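You operate a simulated robot arm through the tools that you are given. There is no shell and no other tool.

Carry out the task below with a simulated robot arm. There is one attempt and no reset: what you move stays moved.

## Task
Fetch the grey round nut and set it on the top of the red cart. Put the scrubbing brush on the top of the long bench. Fetch the brass plug from the top of the long bench and set it on top of the white box there. Put the gold sleeve on top of the black tape measure. Stack the small can that says "sealant" from the top of the long bench on top of the small can marked "WAX". Take the nut on the clear part of the wooden table and put it away on the taped area of the steel bench. Lift the orange lid open. The order is free.
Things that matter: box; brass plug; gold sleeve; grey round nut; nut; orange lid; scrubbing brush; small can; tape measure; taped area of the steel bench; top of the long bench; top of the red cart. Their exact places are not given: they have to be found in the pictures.

The check looks at the end state, three seconds after you hand in, the way a careful person would. Anything else that was tipped, shoved, dropped, spilled or broken makes it a failure. Lids that push on must go on centred and level and be pressed home; caps that screw on are set level and turned clockwise until they are tight.

## Robot
A 7-joint arm with a fingered hand on a trunk, on a base that drives. Base frame: it is fixed to the floor where the robot stands at the start and does not move with it; the origin is under the middle of the robot, x ahead of it, y to its left, z up. Lengths are in m, angles in rad, forces in N, time in s.
With the tool pointing down near the work surface it reaches from about 0.2 to 0.76 m from the robot's upright axis, wherever it stands. Its first joint turns from -2.897 to 2.897 rad. Places, roughly: box [-4.5, 4, 1]; brass plug (4x3x4 cm) [-4.2, 4.3, 0.9]; gold sleeve (5x5x5 cm) [-3.9, 4.6, 0.9]; grey round nut (5x5x2 cm) [-3.6, 0.3, 0.9]; nut (3x3x2 cm) [-3.5, 0.8, 0.9]; orange lid [-2.7, 5.8, 0.9]; scrubbing brush (5x9x5 cm) [-3.6, 0.5, 0.9]; small can [-4.5, 3.5, 1]; tape measure (8x8x4 cm) [-4.3, 4.2, 0.9]; taped area of the steel bench [-1.6, 3.7, 0.8]; top of the long bench [-4.1, 4.3, 0.9]; top of the red cart [0.5, 1.5, 0.8]. Payload 4 kg.
Tool frame: the origin (TCP) lies between the finger pads and is the grasp point; the fingertips stand 0.028 m ahead of it; z points along the fingers, y is the line along which they close. The gripper opens to 0.168 m. The gripper's body begins 0.079 m behind the TCP. The gripper is a hand of 4 fingers: y runs from the thumb to the fingers, the wrist lies at [0, 0, -0.249] in the tool frame, and closing takes about 1.5 s.
Orientation is told as [roll, pitch, yaw] about the base's x, y, z axes, in that order, counted from this pose: with the fingers straight down and closing along the base's y, the tool's x points along the base's -x, its y along +y and its z along -z.

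## Interface
- The arm moves only by the tool move_arm. Its argument "series" is a list of rows, each a list of 2 entries, a list of its own where there are three numbers: the shift along the base's x, y, z in mm, then the turn, a rotation vector about the base's x, y, z in rad. In form: [[[x, y, z], [ax, ay, az]], ...]. A call has 1 to 20 rows; each row shifts and turns the commanded pose from where the row before left it. "claw" is the finger opening in mm, from 0 to 168, set as the call begins (left out, the last holds). A row lasts 0.2 s, in which the tool goes at most 0.05 m and 0.15 rad; a call with a longer step from one row to the next is refused whole, and so is a gripper value outside its range. A pose out of reach is approached as far as the arm can. The call stops where the force on the tool passes 40 N (or 10 N more than at its start, if that is more) or the arm is blocked; 0.2 s more then pass. The fingers move at their own pace (about 0.153 m/s each) and stop on an object; they squeeze with about 31 N. The grip force told is the motor's: it shows also when the fingers shut on nothing. Time passes only in rows, and 0.2 s behind the last, so rows that do not move let the fingers close. The reply holds the time, the measured pose of the TCP, the force on the tool along the base axes, the opening and the grip force, in the units named above and with some noise, with the torque about the TCP (base axes, N m) and any sound that the robot's microphone picked up.
- Cameras (640 x 400 px; columns grow to the right, rows downward): "scene" is now at [0.0261, 0.1466, 1.5516]; the picture's right is [-0.18, -0.98, 0.00], its down [-0.61, 0.11, -0.79] and it looks along [0.77, -0.14, -0.62] (base axes); focal length 272 px, centre (320, 200). "wrist" rides on the gripper at [0.06, -0.06, -0.11] in the tool frame; the picture's right is [0.71, 0.71, 0.00], its down [-0.56, 0.56, -0.61] and it looks along [-0.43, 0.43, 0.79] (tool axes); focal length 265 px, centre (320, 200).
- snapshot(camera): a new picture of that camera. The clock stands still meanwhile.
- raise_lower(by): slides the trunk up (or, below 0, down) by that many m; the arm and the scene camera ride with it, the base frame stays. It gives what a move gives, with no picture.
- base_move(legs): drives the robot by 1 to 6 legs, each [ahead, turn to the left] in m and rad, along the robot's own axes; the way and the turn of a leg run together, so that a leg with both is an arc; at most 1.5 m and 3.142 rad a leg. The arm and the cameras ride along, it lands a little off, and it stops where it bumps. It gives what a move gives.
- finger_targets(finger1, finger2, finger3, thumb_bend): sets how far each is bent, from 0 (flat) to 1 (curled in); at 0.3 the hand is open as for a grip, at 0.7 the pads meet at the TCP. One left out holds its place. A second passes; each finger stops where it meets its share of the squeeze, and holds until it gets a number again. A gripper value or a shape takes the hand back. It gives what a move gives, with no picture; readings hold the bend of each and the force on the fingers (four entries, about 0 where the hand has none), thumb and palm.
- preshape(shape): the hand has 4 fingers and takes this shape, open, in about a second: jaw (thumb against the fingers, like two jaws); tri (thumb and two fingers); tip (a fingertip pinch); poke (one finger out to press); point (the index stretched); flat (the hand flat); cup (the hand cupped); fist (a fist). The gripper value then closes the fingers along that shape, each until it touches; the sizes above hold for jaw. It gives what a move gives, with no picture.
- head_to(pan, tilt): turns the head with the scene camera to pan (to the left, within 2.705 rad either way) and tilt (down, from -0.506 to 1.204), counted from straight ahead of the robot. It gives what a move gives.
- measure_at(camera, pixels): for up to 12 pixels [column, row] of the newest picture of that camera ("zoom" is the newest enlarged one), the place [x, y, z] in the base frame of the surface seen there, good to about 0.002 m. The clock stands still meanwhile.
- enlarge(camera, box): a new picture of the part [left, top, right, bottom] of that camera's present view, enlarged. The clock stands still meanwhile.
- job_done(): hands the job in; it is judged then, once.

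Unless the task says otherwise, let go and move clear before handing in.

The tools are called after "Call:" as name(argument=value, ...) on one line, values as JSON. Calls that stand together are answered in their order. move_arm: Moves the arm, as the interface text tells. Its arguments: {"type":"object","properties":{"series":{"type":"array"},"claw":{"type":"number"}},"required":["series"]} The other tools are called the same way: raise_lower (by) slides the trunk up or down; preshape (shape) gives the hand a shape; finger_targets (finger1, finger2, finger3, thumb_bend) moves the fingers one by one; base_move (legs) drives the base; head_to (pan, tilt) turns the head that bears the scene camera; snapshot (camera) takes a picture; measure_at (camera, pixels) gives the place of the surface under pixels of a picture; enlarge (camera, box) takes an enlarged picture of a part of a camera's view; job_done () hands the job in.

At the start:

```text
time_s: 0.0
tool_pos: [0.3861, -0.0279, 1.1304]
orientation: [0.0, 0.002, 0.0]
wrist_force: [-0.9, 0.0, -1.0]
moment: [0.0, -0.01, 0.01]
grip_width: 0.1679
gripper_force: 0.1
shape: jaw
bend: [0.3, 0.3, 0.3, 0.3]
finger forces: [0.1, 0.1, 0.1, 0.0, 0.0, 0.1]
trunk travel left (down, up): [-0.563, 0.027]
robot x, y, heading: [0.0008, 0.0016, -0.001]
head pan, tilt: [-0.178, 0.668]
```

scene: 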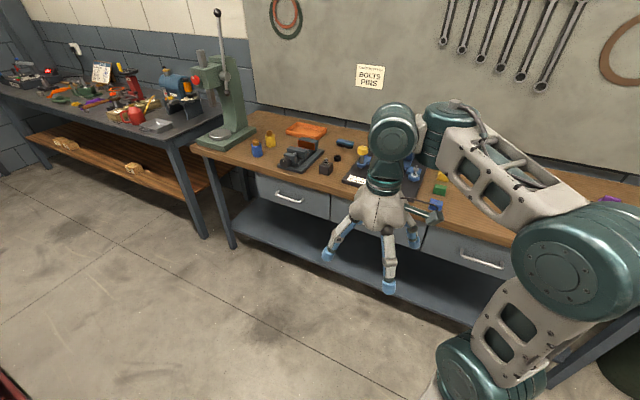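
wrist: 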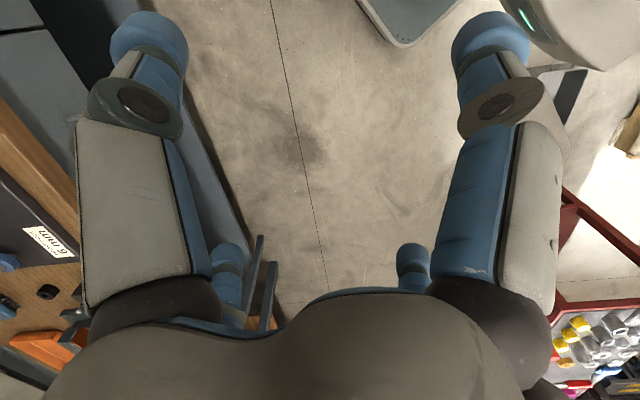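

The first picture shows benches ahead of and to the left of the robot, but none of my targets clearly. I'll turn the head to look around the room first.

Call:
head_to(pan=1.2, tilt=0.5)

Call:
snapshot(camera="scene")

Call:
head_to(pan=2.3, tilt=0.4)

Call:
snapshot(camera="scene")

Call:
head_to(pan=-2.5, tilt=0.4)

Call:
snapshot(camera="scene")

```text
time_s: 1.5
tool_pos: [0.3854, -0.0295, 1.1308]
orientation: [0.002, 0.0, 0.0]
wrist_force: [-1.0, 0.7, 0.1]
moment: [-0.03, 0.02, 0.03]
grip_width: 0.1677
gripper_force: 0.1
shape: jaw
bend: [0.3, 0.3, 0.3, 0.3]
finger forces: [0.0, 0.0, 0.0, 0.0, 0.0, 0.0]
trunk travel left (down, up): [-0.563, 0.027]
robot x, y, heading: [-0.0027, 0.0043, 0.002]
head pan, tilt: [1.201, 0.499]
```

```text
taken
```

scene: 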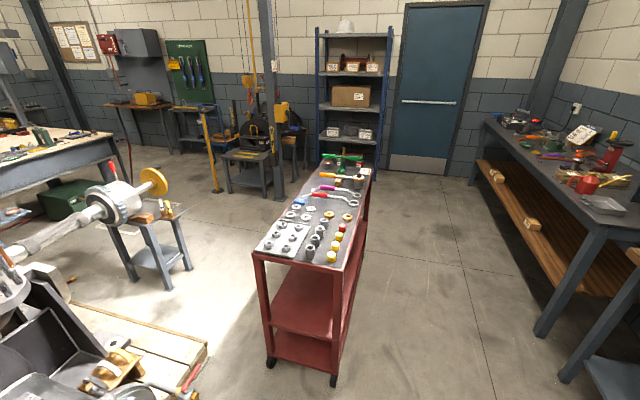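

```text
time_s: 2.9
tool_pos: [0.3853, -0.0292, 1.1293]
orientation: [0.0, -0.001, 0.0]
wrist_force: [0.6, 0.4, 0.5]
moment: [0.02, 0.03, 0.03]
grip_width: 0.1679
gripper_force: 0.0
shape: jaw
bend: [0.3, 0.3, 0.3, 0.3]
finger forces: [0.0, 0.0, 0.0, 0.0, 0.0, 0.0]
trunk travel left (down, up): [-0.563, 0.027]
robot x, y, heading: [-0.0003, -0.0057, -0.003]
head pan, tilt: [2.3, 0.4]
```

```text
taken
```

scene: 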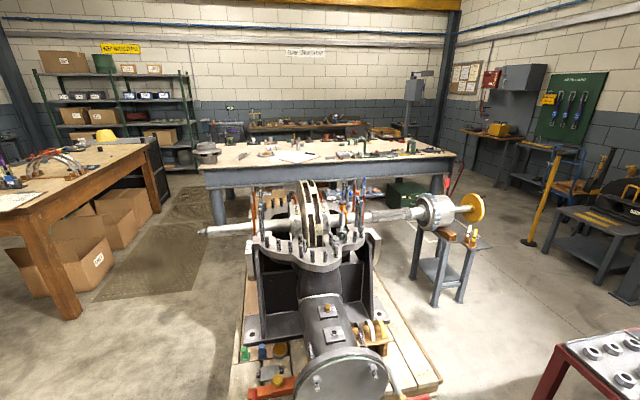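

```text
time_s: 6.7
tool_pos: [0.3843, -0.0286, 1.1308]
orientation: [0.002, 0.001, 0.001]
wrist_force: [0.2, -0.2, 0.7]
moment: [-0.02, -0.01, 0.0]
grip_width: 0.168
gripper_force: 0.1
shape: jaw
bend: [0.3, 0.3, 0.3, 0.3]
finger forces: [0.0, 0.0, 0.0, 0.0, 0.1, 0.0]
trunk travel left (down, up): [-0.563, 0.027]
robot x, y, heading: [0.0016, 0.0033, 0.0]
head pan, tilt: [-2.499, 0.4]
```

```text
taken
```

scene: 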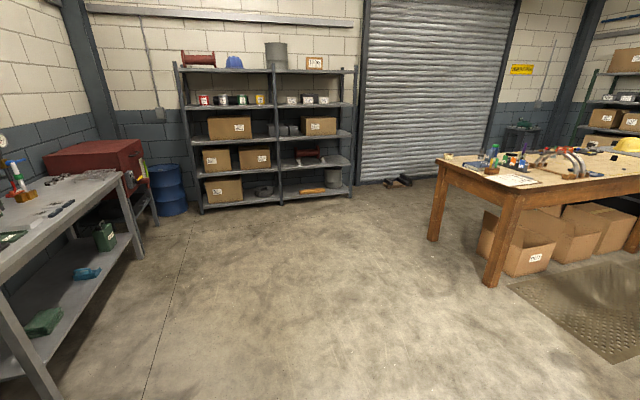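

The wooden table shows at the left of the pan 2.3 picture, the pale steel bench in its middle (rows 140-180), and the long bench behind it against the wall. I'll look again at that side and measure the floor layout for driving.

Call:
head_to(pan=2.6, tilt=0.35)

Call:
snapshot(camera="scene")

```text
time_s: 10.7
tool_pos: [0.3863, -0.0292, 1.1314]
orientation: [-0.001, 0.0, 0.0]
wrist_force: [0.2, 0.1, -0.6]
moment: [0.0, -0.05, 0.0]
grip_width: 0.1677
gripper_force: 0.0
shape: jaw
bend: [0.3, 0.3, 0.3, 0.3]
finger forces: [0.0, 0.0, 0.0, 0.0, 0.2, 0.0]
trunk travel left (down, up): [-0.563, 0.027]
robot x, y, heading: [-0.0021, -0.0003, 0.001]
head pan, tilt: [2.601, 0.351]
```

```text
taken
```

scene: 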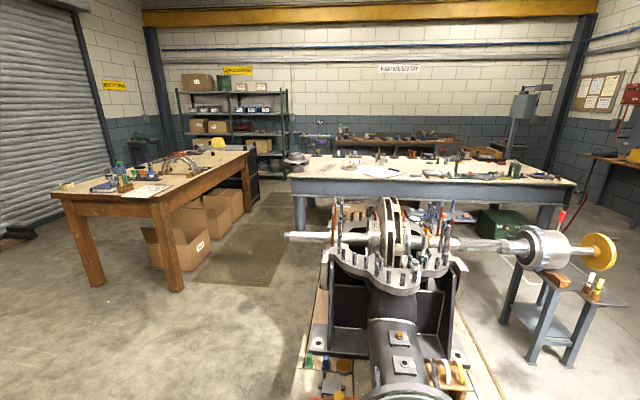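

Call:
measure_at(camera="scene", pixels=[[56, 195], [165, 202], [250, 152], [180, 288], [100, 282], [293, 183], [572, 186], [296, 398], [268, 230], [545, 360], [290, 236], [600, 245]])

Call:
measure_at(camera="scene", pixels=[[335, 140], [455, 140], [296, 160], [458, 160], [520, 140], [575, 230], [500, 322], [390, 390], [200, 262], [246, 205], [310, 230], [555, 225]])

Call:
enlarge(camera="scene", box=[40, 120, 270, 260])

Call:
enlarge(camera="scene", box=[280, 80, 580, 260])

```text
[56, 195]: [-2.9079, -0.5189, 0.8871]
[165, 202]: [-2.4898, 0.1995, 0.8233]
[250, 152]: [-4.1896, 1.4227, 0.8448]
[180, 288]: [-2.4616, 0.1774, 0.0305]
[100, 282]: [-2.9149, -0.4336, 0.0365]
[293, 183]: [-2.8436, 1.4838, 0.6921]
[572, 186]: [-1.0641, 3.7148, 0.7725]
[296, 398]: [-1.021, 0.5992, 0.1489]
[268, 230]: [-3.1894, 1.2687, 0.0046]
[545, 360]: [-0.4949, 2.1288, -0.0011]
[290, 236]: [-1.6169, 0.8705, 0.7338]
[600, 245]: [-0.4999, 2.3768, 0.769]
```

```text
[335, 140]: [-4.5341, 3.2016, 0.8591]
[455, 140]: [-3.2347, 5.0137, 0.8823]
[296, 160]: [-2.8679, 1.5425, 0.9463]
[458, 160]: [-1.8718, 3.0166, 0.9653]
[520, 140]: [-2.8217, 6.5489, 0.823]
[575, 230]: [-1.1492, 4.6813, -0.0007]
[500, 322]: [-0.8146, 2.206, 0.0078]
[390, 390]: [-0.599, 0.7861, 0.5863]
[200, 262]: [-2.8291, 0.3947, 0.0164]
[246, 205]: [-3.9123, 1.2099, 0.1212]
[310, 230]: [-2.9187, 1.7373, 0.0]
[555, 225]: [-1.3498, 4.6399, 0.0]
```

```text
2.78 times, centred on (155, 190) of scene
```

zoom: 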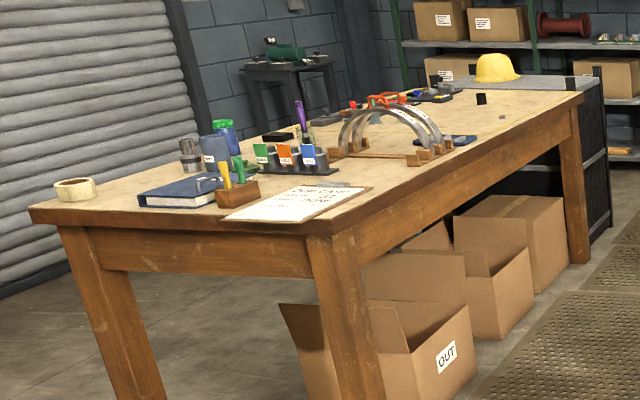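

```text
2.13 times, centred on (430, 170) of scene
```

zoom: 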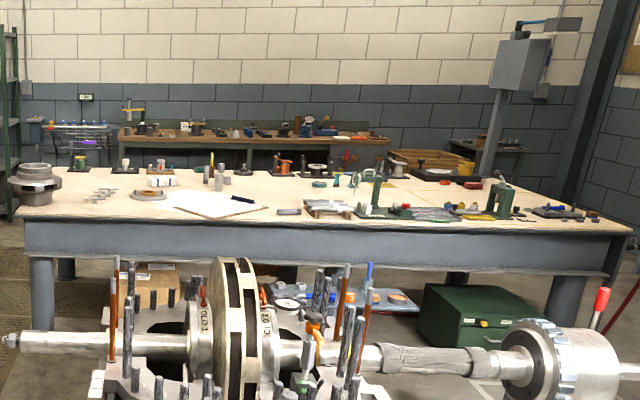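

The map so far: the wooden table's near long edge runs (-2.49, 0.20) to (-4.19, 1.42), the steel bench's near edge runs (-2.84, 1.48) to (-1.06, 3.71), and the aisle between them is about 0.85 m. I need to know the size of my own base, so I'll look straight down and then at the floor behind me.

Call:
head_to(pan=1.57, tilt=1.204)

Call:
snapshot(camera="scene")

Call:
head_to(pan=2.7, tilt=1.0)

Call:
snapshot(camera="scene")

```text
time_s: 11.9
tool_pos: [0.3857, -0.0276, 1.1308]
orientation: [0.0, -0.001, 0.0]
wrist_force: [-0.7, -0.3, -0.7]
moment: [-0.03, -0.02, 0.02]
grip_width: 0.1681
gripper_force: 0.0
shape: jaw
bend: [0.3, 0.3, 0.3, 0.3]
finger forces: [0.0, 0.1, 0.0, 0.1, 0.0, 0.0]
trunk travel left (down, up): [-0.563, 0.027]
robot x, y, heading: [0.0039, -0.0035, -0.0]
head pan, tilt: [1.571, 1.201]
```

```text
taken
```

scene: 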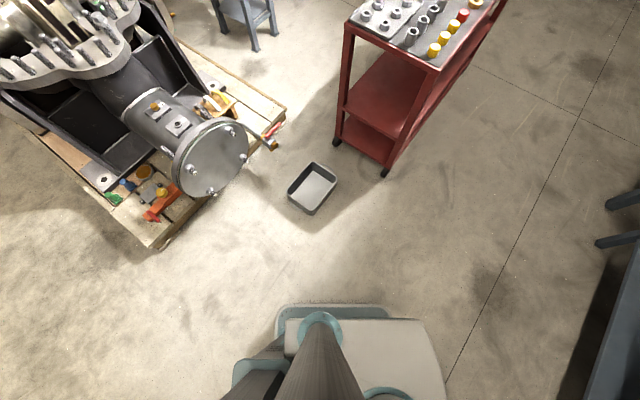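

```text
time_s: 13.3
tool_pos: [0.3868, -0.0287, 1.1299]
orientation: [0.0, 0.0, 0.001]
wrist_force: [-0.2, 0.5, 0.0]
moment: [0.0, -0.02, 0.0]
grip_width: 0.1678
gripper_force: 0.0
shape: jaw
bend: [0.3, 0.3, 0.3, 0.3]
finger forces: [0.0, 0.1, 0.1, 0.0, 0.0, 0.0]
trunk travel left (down, up): [-0.563, 0.027]
robot x, y, heading: [0.0017, -0.0006, -0.002]
head pan, tilt: [2.7, 1.0]
```

```text
taken
```

scene: 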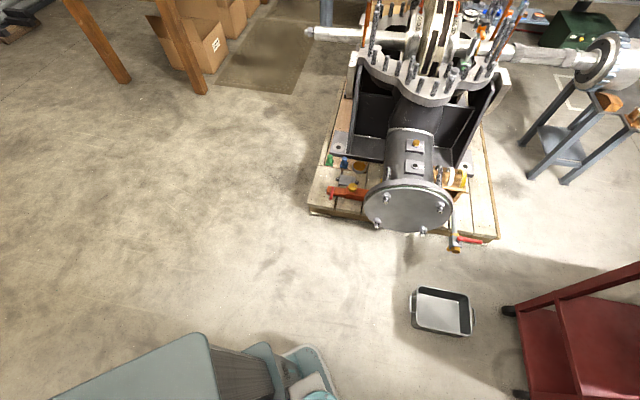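

Call:
measure_at(camera="scene", pixels=[[310, 212], [495, 240], [412, 310], [470, 330], [412, 222], [505, 312], [522, 395], [205, 345], [130, 395], [337, 392], [320, 360], [310, 33]])

Call:
measure_at(camera="scene", pixels=[[200, 93], [128, 82], [220, 73], [300, 95], [345, 95], [455, 248], [640, 262], [525, 170], [565, 182], [460, 240], [270, 20], [240, 380]])

```text
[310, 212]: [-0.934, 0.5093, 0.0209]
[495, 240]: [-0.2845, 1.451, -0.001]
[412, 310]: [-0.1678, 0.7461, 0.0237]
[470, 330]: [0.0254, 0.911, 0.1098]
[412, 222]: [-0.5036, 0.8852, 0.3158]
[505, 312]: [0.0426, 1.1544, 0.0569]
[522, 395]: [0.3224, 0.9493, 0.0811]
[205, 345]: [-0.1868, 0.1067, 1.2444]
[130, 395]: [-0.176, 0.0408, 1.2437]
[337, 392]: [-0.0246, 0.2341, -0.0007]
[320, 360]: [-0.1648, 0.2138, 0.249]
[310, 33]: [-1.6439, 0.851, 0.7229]
```

```text
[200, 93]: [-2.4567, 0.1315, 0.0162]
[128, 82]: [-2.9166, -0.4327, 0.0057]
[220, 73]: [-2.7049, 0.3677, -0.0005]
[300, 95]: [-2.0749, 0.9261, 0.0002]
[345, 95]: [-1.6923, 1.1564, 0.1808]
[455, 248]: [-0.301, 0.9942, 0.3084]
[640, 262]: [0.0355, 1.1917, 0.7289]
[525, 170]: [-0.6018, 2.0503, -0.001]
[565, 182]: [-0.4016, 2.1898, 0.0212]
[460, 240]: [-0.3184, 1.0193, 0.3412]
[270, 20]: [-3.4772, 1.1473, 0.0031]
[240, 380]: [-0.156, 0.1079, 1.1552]
```

My base's left side is near y=0.22, there is a tray on the floor at about (-0.1, 0.8), and the pallet corner is at (-0.93, 0.51). I'll measure the front of the base and look at the cart top while I'm here.

Call:
head_to(pan=0.5, tilt=1.204)

Call:
snapshot(camera="scene")

Call:
head_to(pan=1.2, tilt=0.5)

Call:
enlarge(camera="scene", box=[230, 140, 400, 280])

```text
time_s: 15.4
tool_pos: [0.3858, -0.0289, 1.1305]
orientation: [-0.002, 0.001, 0.0]
wrist_force: [-0.4, 0.0, -0.3]
moment: [0.0, 0.01, -0.01]
grip_width: 0.1678
gripper_force: 0.1
shape: jaw
bend: [0.3, 0.3, 0.3, 0.3]
finger forces: [0.0, 0.0, 0.1, 0.0, 0.1, 0.0]
trunk travel left (down, up): [-0.563, 0.027]
robot x, y, heading: [-0.0024, -0.0, -0.003]
head pan, tilt: [0.499, 1.201]
```

```text
taken
```

scene: 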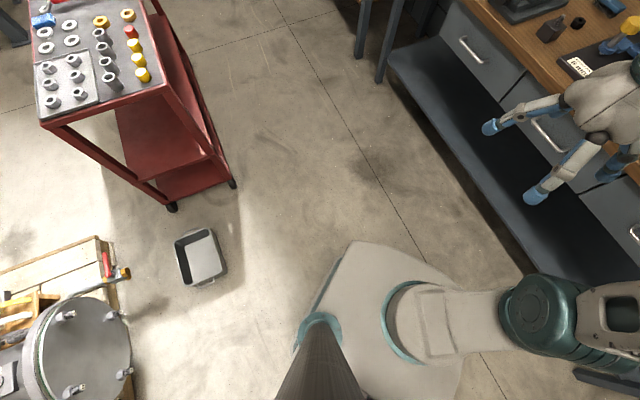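

```text
time_s: 16.4
tool_pos: [0.3855, -0.0289, 1.1302]
orientation: [0.0, -0.001, -0.001]
wrist_force: [0.4, 0.4, 0.1]
moment: [0.01, -0.01, 0.03]
grip_width: 0.1682
gripper_force: 0.1
shape: jaw
bend: [0.3, 0.3, 0.3, 0.3]
finger forces: [0.0, 0.0, 0.1, 0.0, 0.0, 0.1]
trunk travel left (down, up): [-0.563, 0.027]
robot x, y, heading: [0.0, -0.0, -0.004]
head pan, tilt: [1.201, 0.499]
```

```text
2.86 times, centred on (315, 210) of scene
```

zoom: 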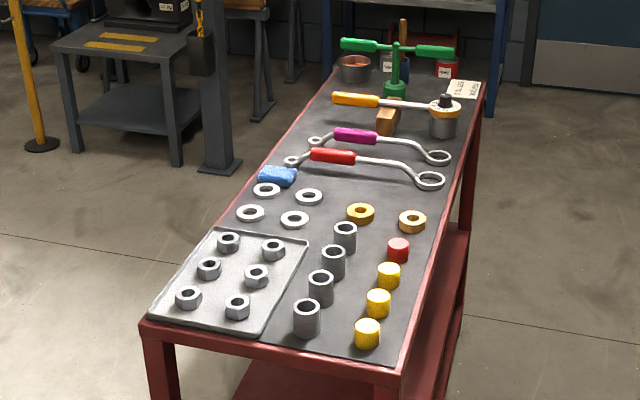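

The cart top is crowded; a possible free spot lies around zoom pixel (345,195) between the wrenches and gold rings. I'll measure cart points and the base outline.

Call:
measure_at(camera="zoom", pixels=[[350, 195], [365, 190], [309, 195], [360, 210], [430, 180], [412, 220], [297, 160], [380, 350], [440, 90], [150, 325], [330, 205], [375, 195]])

Call:
measure_at(camera="scene", pixels=[[350, 245], [440, 262], [335, 275], [466, 320], [300, 320], [380, 250], [470, 370], [310, 300]])

```text
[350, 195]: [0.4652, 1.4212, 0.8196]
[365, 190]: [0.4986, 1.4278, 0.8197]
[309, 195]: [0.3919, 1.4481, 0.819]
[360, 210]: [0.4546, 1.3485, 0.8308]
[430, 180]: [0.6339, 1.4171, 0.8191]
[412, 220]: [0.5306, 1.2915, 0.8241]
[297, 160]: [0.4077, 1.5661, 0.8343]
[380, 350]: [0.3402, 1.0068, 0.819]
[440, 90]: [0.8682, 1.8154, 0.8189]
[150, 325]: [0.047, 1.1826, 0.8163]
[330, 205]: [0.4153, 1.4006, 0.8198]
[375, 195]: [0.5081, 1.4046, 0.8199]
```

```text
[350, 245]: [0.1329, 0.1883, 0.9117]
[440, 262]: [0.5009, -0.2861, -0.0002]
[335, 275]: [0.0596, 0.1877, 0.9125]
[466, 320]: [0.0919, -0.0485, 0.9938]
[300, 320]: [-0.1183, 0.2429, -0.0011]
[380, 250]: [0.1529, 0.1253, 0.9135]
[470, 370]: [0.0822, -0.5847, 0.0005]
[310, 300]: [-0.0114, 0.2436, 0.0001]
```

I have a candidate spot on the cart near (0.49, 1.42, 0.82). Next I'll survey the space behind the robot, around the wooden table and roller door, before driving.

Call:
head_to(pan=-2.7, tilt=0.35)

Call:
snapshot(camera="scene")

Call:
measure_at(camera="scene", pixels=[[330, 205], [400, 205], [440, 205], [500, 180], [545, 150], [560, 300], [450, 280], [410, 245], [150, 200], [100, 250], [480, 170], [600, 200]])

```text
time_s: 19.6
tool_pos: [0.3849, -0.0291, 1.1312]
orientation: [0.001, 0.001, -0.002]
wrist_force: [0.3, 0.3, 0.8]
moment: [0.0, -0.05, 0.02]
grip_width: 0.1677
gripper_force: 0.2
shape: jaw
bend: [0.3, 0.3, 0.3, 0.3]
finger forces: [0.0, 0.1, 0.0, 0.1, 0.0, 0.1]
trunk travel left (down, up): [-0.563, 0.027]
robot x, y, heading: [0.0007, 0.0023, -0.002]
head pan, tilt: [-2.7, 0.351]
```

```text
taken
```

scene: 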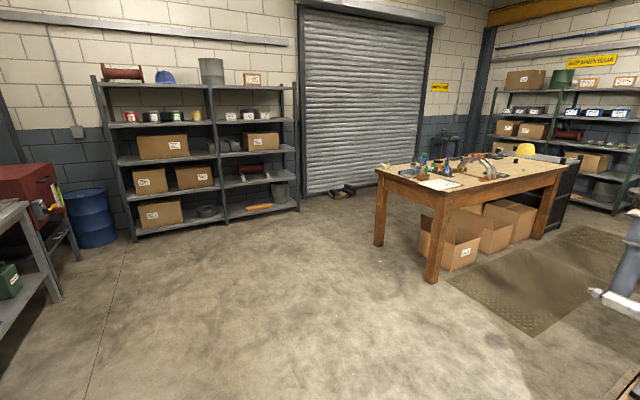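

```text
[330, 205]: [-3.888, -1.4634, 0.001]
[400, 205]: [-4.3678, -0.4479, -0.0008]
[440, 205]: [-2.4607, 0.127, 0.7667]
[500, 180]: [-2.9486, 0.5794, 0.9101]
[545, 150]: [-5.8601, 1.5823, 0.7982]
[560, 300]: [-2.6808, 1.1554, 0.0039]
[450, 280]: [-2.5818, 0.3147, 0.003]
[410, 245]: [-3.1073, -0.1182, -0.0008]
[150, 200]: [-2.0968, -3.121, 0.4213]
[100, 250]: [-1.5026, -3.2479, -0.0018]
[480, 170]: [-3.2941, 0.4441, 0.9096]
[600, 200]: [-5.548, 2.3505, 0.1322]
```

The floor behind me and on the roller-door side of the wooden table is open, so I'll turn round and drive to about (-3.2, -1.1).

Call:
base_move(legs=[[0, -2.81], [1.5, 0], [1.5, 0], [0.38, 0]])

Call:
head_to(pan=-1.3, tilt=0.5)

Call:
snapshot(camera="scene")

```text
time_s: 42.6
tool_pos: [-3.5851, -1.0848, 1.131]
orientation: [-0.002, -0.001, -2.852]
wrist_force: [-0.4, 0.2, 0.8]
moment: [0.01, -0.02, 0.01]
grip_width: 0.1679
gripper_force: 0.0
shape: jaw
bend: [0.3, 0.3, 0.3, 0.3]
finger forces: [0.0, 0.0, 0.0, 0.1, 0.1, 0.0]
trunk travel left (down, up): [-0.563, 0.027]
robot x, y, heading: [-3.2052, -0.9995, -2.849]
head pan, tilt: [-2.7, 0.351]
```

```text
time_s: 44.1
tool_pos: [-3.5846, -1.0843, 1.1311]
orientation: [0.0, -0.001, -2.853]
wrist_force: [-0.4, 0.4, 0.0]
moment: [0.01, 0.03, 0.02]
grip_width: 0.1678
gripper_force: 0.0
shape: jaw
bend: [0.3, 0.3, 0.3, 0.3]
finger forces: [0.1, 0.0, 0.2, 0.0, 0.0, 0.0]
trunk travel left (down, up): [-0.563, 0.027]
robot x, y, heading: [-3.2045, -1.0019, -2.853]
head pan, tilt: [-1.3, 0.499]
```

```text
taken
```

scene: 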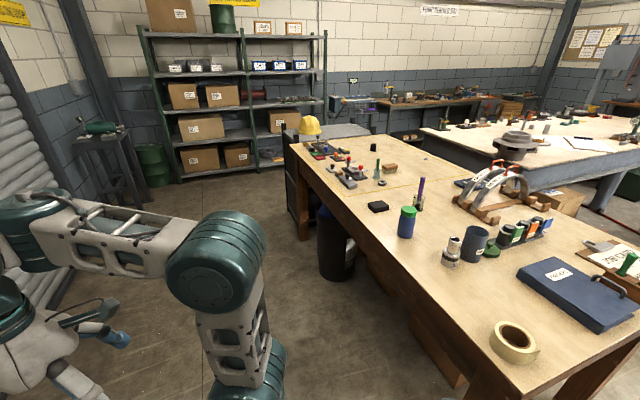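

Call:
enlarge(camera="scene", box=[280, 110, 460, 230])

Call:
measure_at(camera="scene", pixels=[[380, 183], [389, 169], [355, 173], [425, 158], [377, 206], [300, 145], [297, 238], [330, 275], [470, 330], [480, 275], [345, 180], [293, 150]])

```text
3.33 times, centred on (370, 170) of scene
```

zoom: 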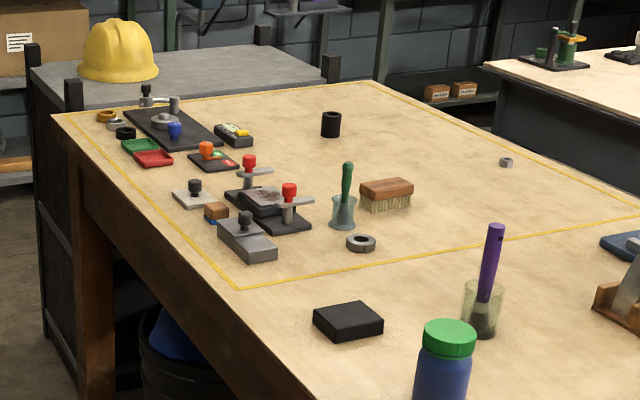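

```text
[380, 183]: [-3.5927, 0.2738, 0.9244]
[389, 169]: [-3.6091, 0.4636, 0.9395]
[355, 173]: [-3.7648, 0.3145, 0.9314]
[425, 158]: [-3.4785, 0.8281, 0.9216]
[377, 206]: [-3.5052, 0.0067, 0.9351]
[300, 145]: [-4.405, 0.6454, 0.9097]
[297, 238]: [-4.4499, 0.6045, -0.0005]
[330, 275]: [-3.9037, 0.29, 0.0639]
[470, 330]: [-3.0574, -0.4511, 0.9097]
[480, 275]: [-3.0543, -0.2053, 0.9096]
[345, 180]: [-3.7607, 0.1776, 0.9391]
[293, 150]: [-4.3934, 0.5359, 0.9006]
```

The zoom shows the grey round nut at (360,242) → (-3.593, 0.274), the brush at (-3.609, 0.464), and the small nut at (506,161) → (-3.479, 0.828), with the table top at z=0.91. Before driving close to the edge I'll check how far my base sticks out.

Call:
head_to(pan=-1.2, tilt=1.204)

Call:
snapshot(camera="scene")

Call:
head_to(pan=1.3, tilt=1.204)

Call:
snapshot(camera="scene")

Call:
measure_at(camera="scene", pixels=[[280, 315], [300, 305], [380, 305], [240, 370], [420, 320], [440, 380], [345, 300]])

```text
time_s: 45.2
tool_pos: [-3.584, -1.0844, 1.1316]
orientation: [-0.001, 0.001, -2.852]
wrist_force: [-0.7, -0.2, 0.0]
moment: [0.0, 0.02, 0.02]
grip_width: 0.1679
gripper_force: 0.0
shape: jaw
bend: [0.3, 0.3, 0.3, 0.3]
finger forces: [0.1, 0.0, 0.0, 0.0, 0.1, 0.0]
trunk travel left (down, up): [-0.563, 0.027]
robot x, y, heading: [-3.2033, -1.0018, -2.855]
head pan, tilt: [-1.201, 1.201]
```

```text
taken
```

scene: 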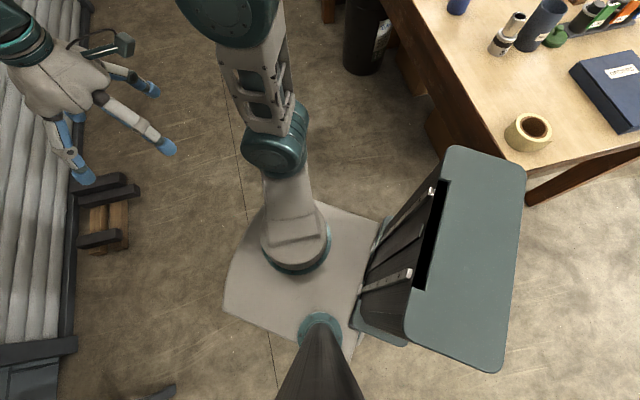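

```text
time_s: 47.5
tool_pos: [-3.5838, -1.0844, 1.1305]
orientation: [-0.001, 0.001, -2.852]
wrist_force: [-0.7, 0.2, 0.8]
moment: [-0.03, 0.04, 0.03]
grip_width: 0.168
gripper_force: 0.0
shape: jaw
bend: [0.3, 0.3, 0.3, 0.3]
finger forces: [0.0, 0.0, 0.1, 0.0, 0.0, 0.1]
trunk travel left (down, up): [-0.563, 0.027]
robot x, y, heading: [-3.2082, -1.0011, -2.852]
head pan, tilt: [1.3, 1.201]
```

```text
taken
```

scene: 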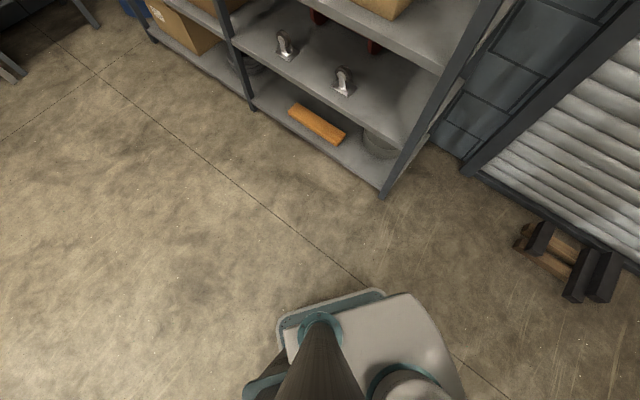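

```text
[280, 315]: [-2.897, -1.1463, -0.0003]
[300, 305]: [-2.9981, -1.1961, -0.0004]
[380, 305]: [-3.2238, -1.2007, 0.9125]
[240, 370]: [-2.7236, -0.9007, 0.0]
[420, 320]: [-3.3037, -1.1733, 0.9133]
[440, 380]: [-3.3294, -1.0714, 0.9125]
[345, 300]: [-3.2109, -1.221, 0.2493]
```

A plate at the rear right of the body shows in the pan -1.2 picture (columns 405-525); I'll retake that view and measure it, since it decides how much room I need to turn.

Call:
head_to(pan=-1.2, tilt=1.204)

Call:
snapshot(camera="scene")

Call:
measure_at(camera="scene", pixels=[[460, 150], [520, 165], [495, 368], [410, 330], [385, 230], [380, 340], [230, 300], [300, 210], [385, 65], [365, 55], [110, 185], [160, 395]])

```text
time_s: 49.7
tool_pos: [-3.5842, -1.0844, 1.1307]
orientation: [0.001, -0.001, -2.852]
wrist_force: [-0.3, -0.4, -0.6]
moment: [0.03, -0.01, -0.02]
grip_width: 0.1679
gripper_force: 0.2
shape: jaw
bend: [0.3, 0.3, 0.3, 0.3]
finger forces: [0.0, 0.0, 0.0, 0.0, 0.0, 0.0]
trunk travel left (down, up): [-0.563, 0.027]
robot x, y, heading: [-3.2065, -1.0007, -2.854]
head pan, tilt: [-1.201, 1.201]
```

```text
taken
```

scene: 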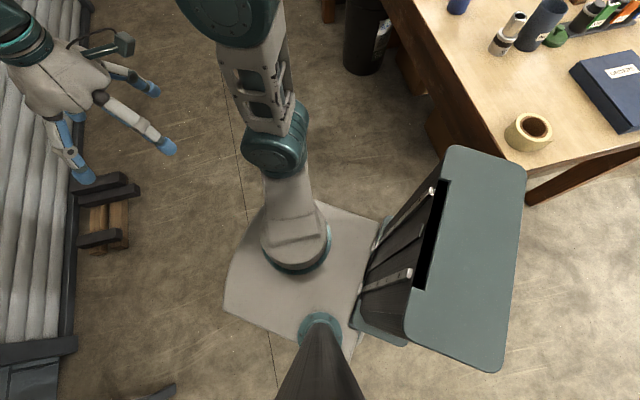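

```text
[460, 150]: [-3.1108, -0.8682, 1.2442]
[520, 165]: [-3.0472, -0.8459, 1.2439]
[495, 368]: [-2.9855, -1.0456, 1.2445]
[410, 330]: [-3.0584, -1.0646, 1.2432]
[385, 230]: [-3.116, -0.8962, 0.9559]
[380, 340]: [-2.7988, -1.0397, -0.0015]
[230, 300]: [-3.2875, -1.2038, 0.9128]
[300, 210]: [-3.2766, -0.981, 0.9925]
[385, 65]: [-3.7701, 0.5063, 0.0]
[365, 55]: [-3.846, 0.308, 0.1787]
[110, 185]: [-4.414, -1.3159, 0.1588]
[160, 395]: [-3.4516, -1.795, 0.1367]
```

The body is compact: the rear plate ends 0.20 m behind the axis and the sides are about ±0.22 m. Now I'll drive to the door-side spot at about (-3.99, -0.12) facing the table.

Call:
base_move(legs=[[0, -1.132], [1.17, 0], [0, -1.41]])

Call:
head_to(pan=-0.2, tilt=0.8)

Call:
snapshot(camera="scene")

```text
time_s: 62.1
tool_pos: [-3.7055, 0.1555, 1.1305]
orientation: [0.0, 0.001, 0.865]
wrist_force: [-0.1, 1.4, -0.1]
moment: [0.02, -0.01, 0.01]
grip_width: 0.1678
gripper_force: 0.1
shape: jaw
bend: [0.3, 0.3, 0.3, 0.3]
finger forces: [0.1, 0.0, 0.0, 0.1, 0.1, 0.0]
trunk travel left (down, up): [-0.563, 0.027]
robot x, y, heading: [-3.9784, -0.1217, 0.863]
head pan, tilt: [-1.201, 1.201]
```

```text
time_s: 63.3
tool_pos: [-3.7059, 0.1553, 1.1304]
orientation: [0.0, 0.001, 0.865]
wrist_force: [0.1, -0.4, -0.1]
moment: [0.0, 0.03, 0.01]
grip_width: 0.1677
gripper_force: 0.1
shape: jaw
bend: [0.3, 0.3, 0.3, 0.3]
finger forces: [0.1, 0.0, 0.1, 0.0, 0.0, 0.0]
trunk travel left (down, up): [-0.563, 0.027]
robot x, y, heading: [-3.9761, -0.1179, 0.868]
head pan, tilt: [-0.201, 0.799]
```

```text
taken
```

scene: 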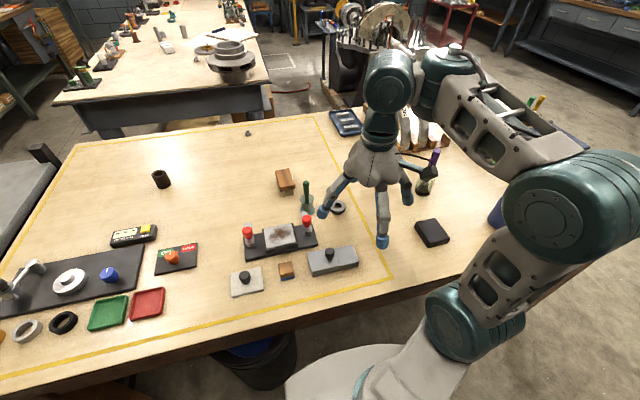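

From here the grey round nut is at (338,208), the brush at (285,181), and the small nut at (247,133). I'll measure them precisely and take an enlarged view.

Call:
enlarge(camera="scene", box=[230, 150, 430, 280])

Call:
snapshot(camera="wrist")

```text
3.08 times, centred on (330, 215) of scene
```

zoom: 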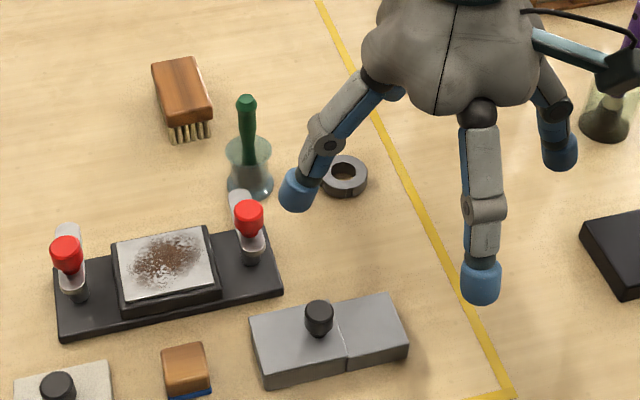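

```text
taken
```

wrist: 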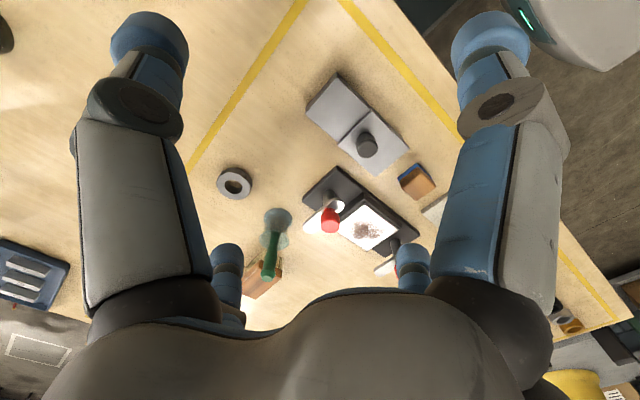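

Call:
measure_at(camera="wrist", pixels=[[234, 184], [222, 178], [247, 184], [234, 170], [234, 198], [270, 225], [260, 265], [265, 285], [275, 215], [250, 160]])

Call:
measure_at(camera="zoom", pixels=[[345, 193], [330, 185], [360, 163], [240, 190], [257, 192], [246, 100], [155, 70], [190, 60], [208, 100], [172, 112], [190, 135], [345, 158]])

```text
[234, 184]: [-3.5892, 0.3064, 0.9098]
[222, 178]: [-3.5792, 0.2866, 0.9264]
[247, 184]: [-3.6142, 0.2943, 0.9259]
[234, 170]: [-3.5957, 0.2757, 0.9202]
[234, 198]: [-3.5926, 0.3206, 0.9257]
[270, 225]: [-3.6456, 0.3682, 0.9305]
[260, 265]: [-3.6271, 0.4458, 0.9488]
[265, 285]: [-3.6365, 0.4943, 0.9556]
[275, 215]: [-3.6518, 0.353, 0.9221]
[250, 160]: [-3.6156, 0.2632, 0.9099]
```

```text
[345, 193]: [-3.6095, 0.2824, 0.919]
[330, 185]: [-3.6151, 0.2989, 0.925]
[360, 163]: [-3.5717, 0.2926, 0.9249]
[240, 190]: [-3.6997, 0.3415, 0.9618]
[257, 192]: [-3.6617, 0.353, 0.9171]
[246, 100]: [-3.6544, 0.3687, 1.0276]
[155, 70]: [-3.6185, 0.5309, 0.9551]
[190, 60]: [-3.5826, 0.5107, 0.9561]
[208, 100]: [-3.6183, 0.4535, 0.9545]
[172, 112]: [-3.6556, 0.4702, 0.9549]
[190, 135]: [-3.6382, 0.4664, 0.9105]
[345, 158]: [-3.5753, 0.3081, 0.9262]
```

The nut's centre is about (-3.594, 0.298) with its top at z=0.926; the glass with the green brush handle stands 85 mm away. The wrist view seems to show four fingers in a cross, so I'll close the hand in the air to see how it shuts.

Call:
move_arm(series=[[[0, 0, 0], [0, 0, 0]], [[0, 0, 0], [0, 0, 0]], [[0, 0, 0], [0, 0, 0]], [[0, 0, 0], [0, 0, 0]], [[0, 0, 0], [0, 0, 0]], [[0, 0, 0], [0, 0, 0]], [[0, 0, 0], [0, 0, 0]], [[0, 0, 0], [0, 0, 0]]], claw=60)

Call:
snapshot(camera="wrist")

Call:
enlarge(camera="scene", box=[230, 100, 450, 280])

```text
time_s: 65.1
tool_pos: [-3.7052, 0.1561, 1.1289]
orientation: [-0.001, -0.001, 0.865]
wrist_force: [-0.8, 0.2, -0.4]
moment: [0.01, 0.02, -0.01]
grip_width: 0.0606
gripper_force: 0.0
shape: jaw
bend: [0.79, 0.79, 0.79, 0.42]
finger forces: [0.0, 0.0, 0.1, 0.0, 0.0, 0.0]
trunk travel left (down, up): [-0.563, 0.027]
robot x, y, heading: [-3.9779, -0.1242, 0.863]
head pan, tilt: [-0.201, 0.799]
```

```text
taken
```

wrist: 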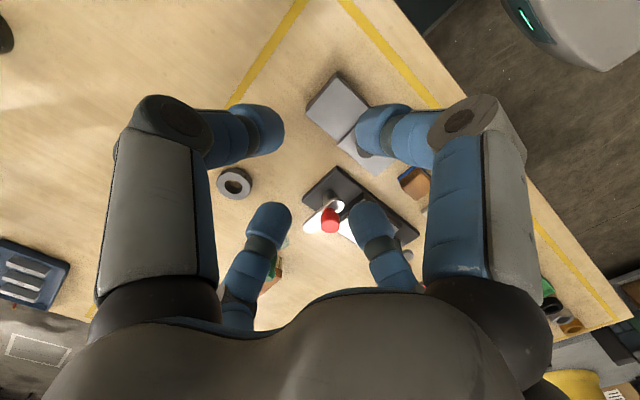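

```text
2.22 times, centred on (340, 190) of scene
```

zoom: 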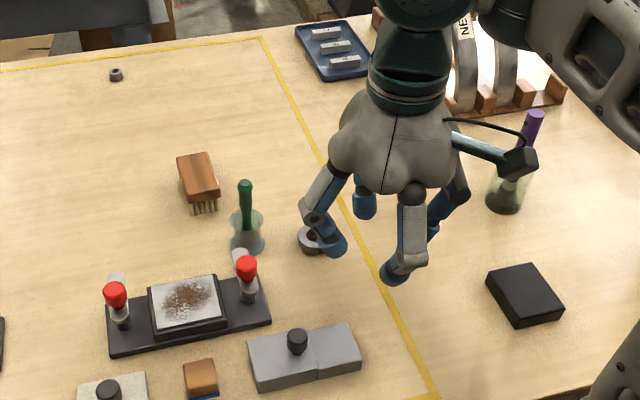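

The four fingers close toward the centre, with the nut under them at (234,184). I'll look at the "tip" and "tri" shapes too, to choose the neatest one for small parts near obstacles.

Call:
preshape(shape="tip")

Call:
snapshot(camera="wrist")

Call:
preshape(shape="tri")

Call:
snapshot(camera="wrist")

Call:
preshape(shape="jaw")

Call:
snapshot(camera="wrist")

```text
time_s: 66.0
tool_pos: [-3.7069, 0.1553, 1.1312]
orientation: [0.0, 0.001, 0.865]
wrist_force: [-0.9, 0.3, 0.1]
moment: [0.0, 0.01, -0.06]
grip_width: 0.1678
gripper_force: 0.0
shape: tip
bend: [0.11, 0.3, 0.11, 0.3]
finger forces: [0.0, 0.0, 0.0, 0.0, 0.1, 0.1]
trunk travel left (down, up): [-0.563, 0.027]
robot x, y, heading: [-3.9797, -0.1193, 0.862]
head pan, tilt: [-0.201, 0.799]
```

```text
taken
```

wrist: 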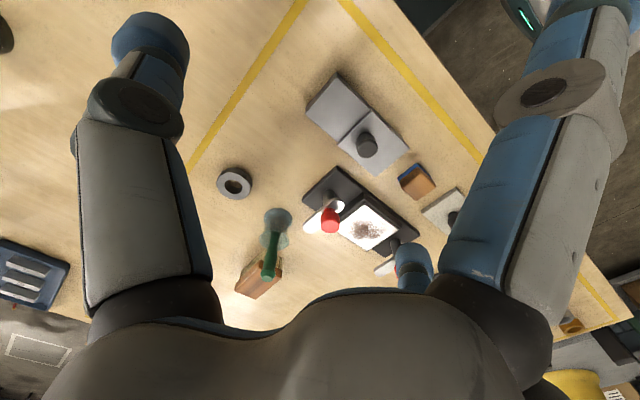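

```text
time_s: 66.9
tool_pos: [-3.706, 0.1557, 1.1315]
orientation: [-0.001, 0.0, 0.865]
wrist_force: [0.2, 0.3, 0.3]
moment: [-0.01, -0.02, -0.02]
grip_width: 0.1679
gripper_force: 0.0
shape: tri
bend: [0.3, 0.3, 0.3, 0.3]
finger forces: [0.0, 0.0, 0.0, 0.0, 0.0, 0.1]
trunk travel left (down, up): [-0.563, 0.027]
robot x, y, heading: [-3.979, -0.1169, 0.869]
head pan, tilt: [-0.201, 0.799]
```

```text
taken
```

wrist: 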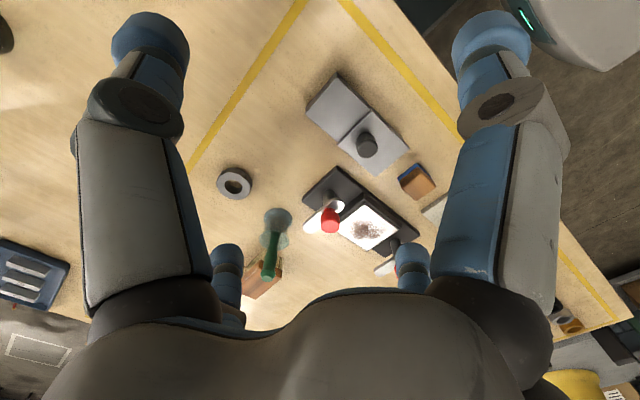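

```text
time_s: 67.8
tool_pos: [-3.7069, 0.1563, 1.1304]
orientation: [0.0, 0.0, 0.866]
wrist_force: [-0.8, 0.1, 0.1]
moment: [-0.02, -0.04, 0.02]
grip_width: 0.168
gripper_force: 0.0
shape: jaw
bend: [0.3, 0.3, 0.3, 0.3]
finger forces: [0.0, 0.0, 0.1, 0.0, 0.0, 0.1]
trunk travel left (down, up): [-0.563, 0.027]
robot x, y, heading: [-3.9767, -0.1209, 0.867]
head pan, tilt: [-0.201, 0.799]
```

```text
taken
```

wrist: 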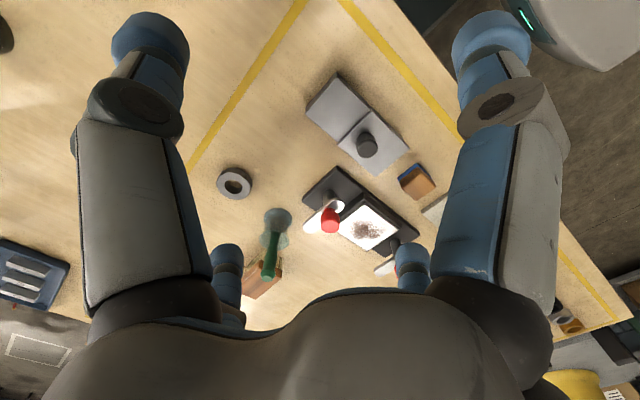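

"Tip" folds two fingers outward while thumb and opposite finger stay; "jaw" is a symmetric four-way grasp that suits the round nut. The glass with the green handle and the red clamp lie to its upper left, so I'll move over the nut and turn the hand about -0.65 rad so both fall between fingers, with the opening reduced to 90 mm.

Call:
move_arm(series=[[[22, 28, 0], [0, 0, -0.131]], [[23, 28, 0], [0, 0, -0.131]], [[23, 29, 0], [0, 0, -0.131]], [[22, 28, 0], [0, 0, -0.131]], [[23, 29, 0], [0, 0, -0.131]], [[0, 0, 0], [0, 0, 0]], [[0, 0, 0], [0, 0, 0]]], claw=90)

Call:
snapshot(camera="wrist")

Call:
snapshot(camera="scene")

```text
time_s: 69.4
tool_pos: [-3.5937, 0.2961, 1.1303]
orientation: [-0.001, 0.0, 0.212]
wrist_force: [-0.4, 0.3, 0.7]
moment: [0.06, 0.03, -0.01]
grip_width: 0.0902
gripper_force: 0.0
shape: jaw
bend: [0.32, 0.32, 0.32, 0.33]
finger forces: [0.0, 0.0, 0.0, 0.0, 0.0, 0.0]
trunk travel left (down, up): [-0.563, 0.027]
robot x, y, heading: [-3.9761, -0.1211, 0.872]
head pan, tilt: [-0.201, 0.799]
```

```text
taken
```

wrist: 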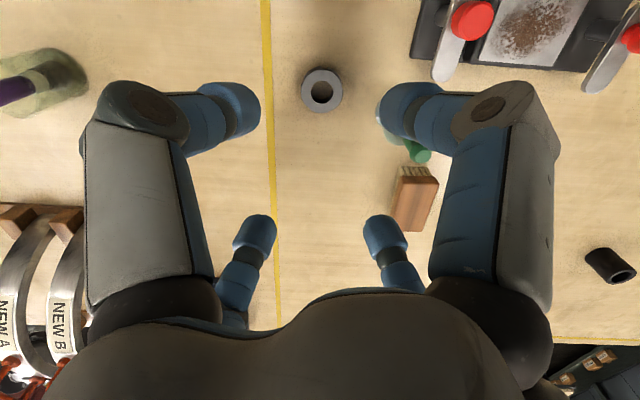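

```text
taken
```

scene: 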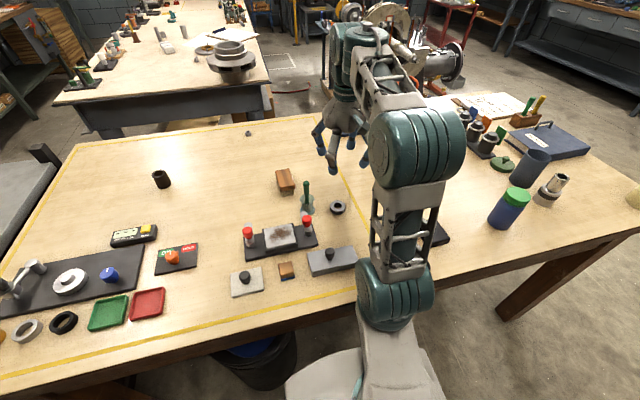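

The nut is at (322,90) in the wrist view, near the centre line between the fingers. I'll measure it and the fingertips.

Call:
measure_at(camera="wrist", pixels=[[306, 90], [338, 90], [322, 74], [322, 108], [322, 92], [255, 108], [388, 108], [255, 235], [378, 235], [235, 90], [430, 150], [440, 60]])

```text
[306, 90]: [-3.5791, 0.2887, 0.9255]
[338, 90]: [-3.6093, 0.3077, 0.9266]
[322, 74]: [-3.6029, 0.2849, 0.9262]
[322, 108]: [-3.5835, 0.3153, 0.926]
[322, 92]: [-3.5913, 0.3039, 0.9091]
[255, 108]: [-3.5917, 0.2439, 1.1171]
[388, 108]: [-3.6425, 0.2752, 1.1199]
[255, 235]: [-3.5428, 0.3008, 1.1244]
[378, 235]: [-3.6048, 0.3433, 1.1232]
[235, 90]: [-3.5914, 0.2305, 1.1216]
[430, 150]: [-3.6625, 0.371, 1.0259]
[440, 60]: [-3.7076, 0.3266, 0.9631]
```

The nut's centre is (-3.594, 0.299) and my fingertips are centred on it within 3 mm. I'll turn another -0.11 rad for clearance to the glass, narrow the opening to 78 mm, and descend most of the way.

Call:
move_arm(series=[[[0, 3, -30], [0, 0, -0.11]], [[0, 0, -40], [0, 0, 0]], [[0, 0, -40], [0, 0, 0]], [[0, 0, -30], [0, 0, 0]], [[0, 0, 0], [0, 0, 0]]], claw=78)

Call:
snapshot(camera="wrist")

Call:
enlarge(camera="scene", box=[240, 100, 420, 260])

```text
time_s: 70.6
tool_pos: [-3.5934, 0.3015, 0.9882]
orientation: [-0.001, -0.001, 0.1]
wrist_force: [-0.1, -0.5, -0.3]
moment: [-0.01, 0.03, 0.0]
grip_width: 0.0783
gripper_force: 0.0
shape: jaw
bend: [0.36, 0.36, 0.36, 0.36]
finger forces: [0.0, 0.0, 0.0, 0.0, 0.0, 0.0]
trunk travel left (down, up): [-0.563, 0.027]
robot x, y, heading: [-3.9774, -0.1214, 0.865]
head pan, tilt: [-0.201, 0.799]
```

```text
taken
```

wrist: 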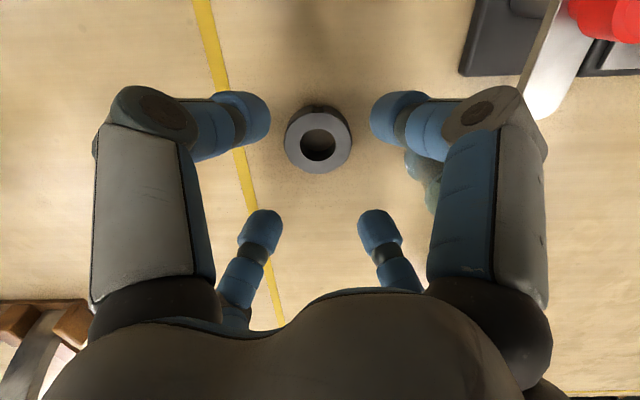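

```text
2.50 times, centred on (330, 180) of scene
```

zoom: 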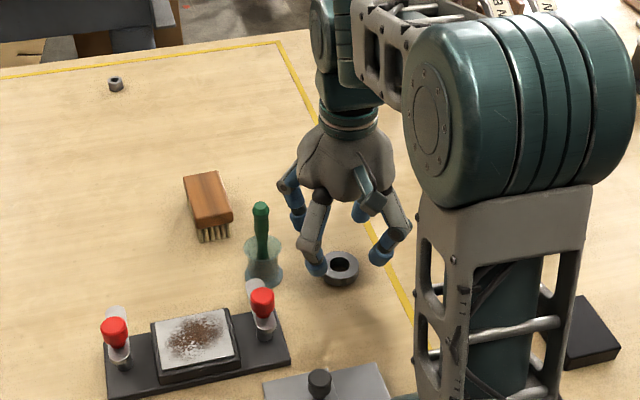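

The hand hangs centred over the nut and both the glass and the clamp are clear of the fingers. I'll go down to a TCP height of about 0.941, so the tips stop just above the table.

Call:
move_arm(series=[[[0, 0, -18], [0, 0, 0]], [[0, -1, -15], [0, 0, 0]], [[0, 0, -8], [0, 0, 0]], [[0, 0, -5], [0, 0, 0]], [[0, 0, 0], [0, 0, 0]]])

Call:
snapshot(camera="wrist")

Call:
enlarge(camera="scene", box=[270, 130, 410, 240])

```text
time_s: 71.8
tool_pos: [-3.5935, 0.2996, 0.944]
orientation: [-0.001, 0.001, 0.1]
wrist_force: [-0.1, 0.6, -0.6]
moment: [0.0, 0.0, 0.02]
grip_width: 0.0782
gripper_force: 0.2
shape: jaw
bend: [0.36, 0.36, 0.36, 0.36]
finger forces: [0.1, 0.0, 0.0, 0.0, 0.0, 0.0]
trunk travel left (down, up): [-0.563, 0.027]
robot x, y, heading: [-3.9752, -0.1204, 0.868]
head pan, tilt: [-0.201, 0.799]
```

```text
taken
```

wrist: 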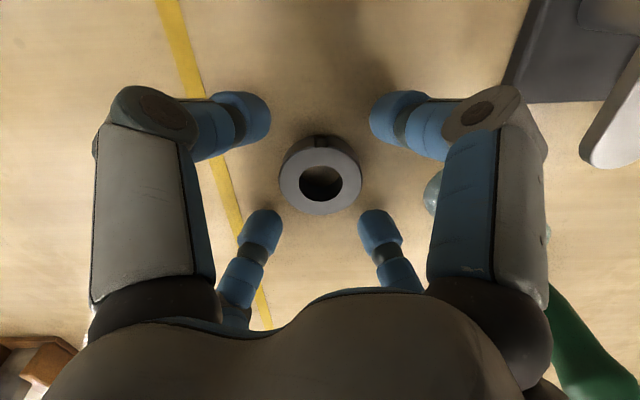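

```text
3.64 times, centred on (340, 185) of scene
```

zoom: 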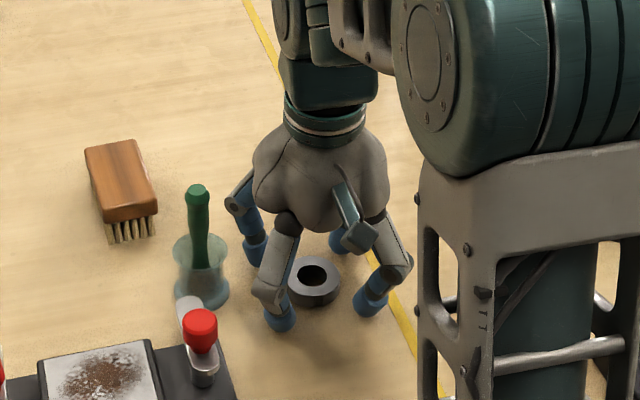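

The nut sits centred between the four fingertips at (320,180). I'll lower 3 mm more and close on it.

Call:
move_arm(series=[[[0, 0, -3], [0, 0, 0]], [[0, 0, 0], [0, 0, 0]]])

Call:
move_arm(series=[[[0, 0, 0], [0, 0, 0]], [[0, 0, 0], [0, 0, 0]], [[0, 0, 0], [0, 0, 0]], [[0, 0, 0], [0, 0, 0]], [[0, 0, 0], [0, 0, 0]], [[0, 0, 0], [0, 0, 0]], [[0, 0, 0], [0, 0, 0]], [[0, 0, 0], [0, 0, 0]]], claw=20)

Call:
snapshot(camera="wrist")

```text
time_s: 72.4
tool_pos: [-3.5928, 0.2991, 0.9406]
orientation: [0.002, 0.0, 0.101]
wrist_force: [0.6, -0.9, 0.9]
moment: [0.0, -0.05, 0.01]
grip_width: 0.0786
gripper_force: 0.1
shape: jaw
bend: [0.36, 0.36, 0.36, 0.36]
finger forces: [0.1, 0.1, 0.0, 0.0, 0.0, 0.0]
trunk travel left (down, up): [-0.563, 0.027]
robot x, y, heading: [-3.9782, -0.1188, 0.867]
head pan, tilt: [-0.201, 0.799]
```

```text
time_s: 74.2
tool_pos: [-3.5936, 0.3003, 0.9398]
orientation: [0.002, 0.001, 0.101]
wrist_force: [0.3, -0.2, 0.0]
moment: [-0.01, -0.02, 0.03]
grip_width: 0.0389
gripper_force: 31.0
shape: jaw
bend: [0.77, 0.77, 0.77, 0.51]
finger forces: [28.5, 29.4, 29.0, 0.0, 29.2, 0.0]
trunk travel left (down, up): [-0.563, 0.027]
robot x, y, heading: [-3.973, -0.1212, 0.861]
head pan, tilt: [-0.201, 0.799]
```

```text
taken
```

wrist: 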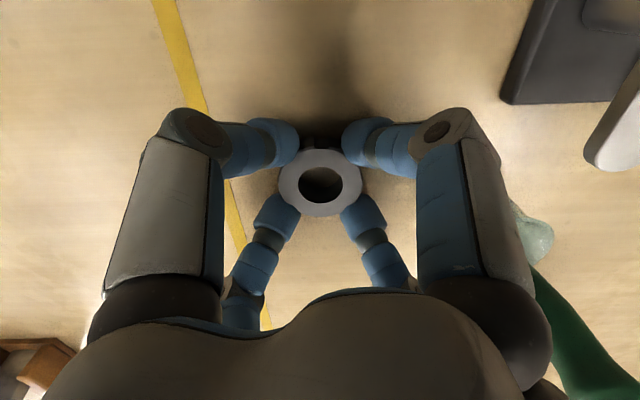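

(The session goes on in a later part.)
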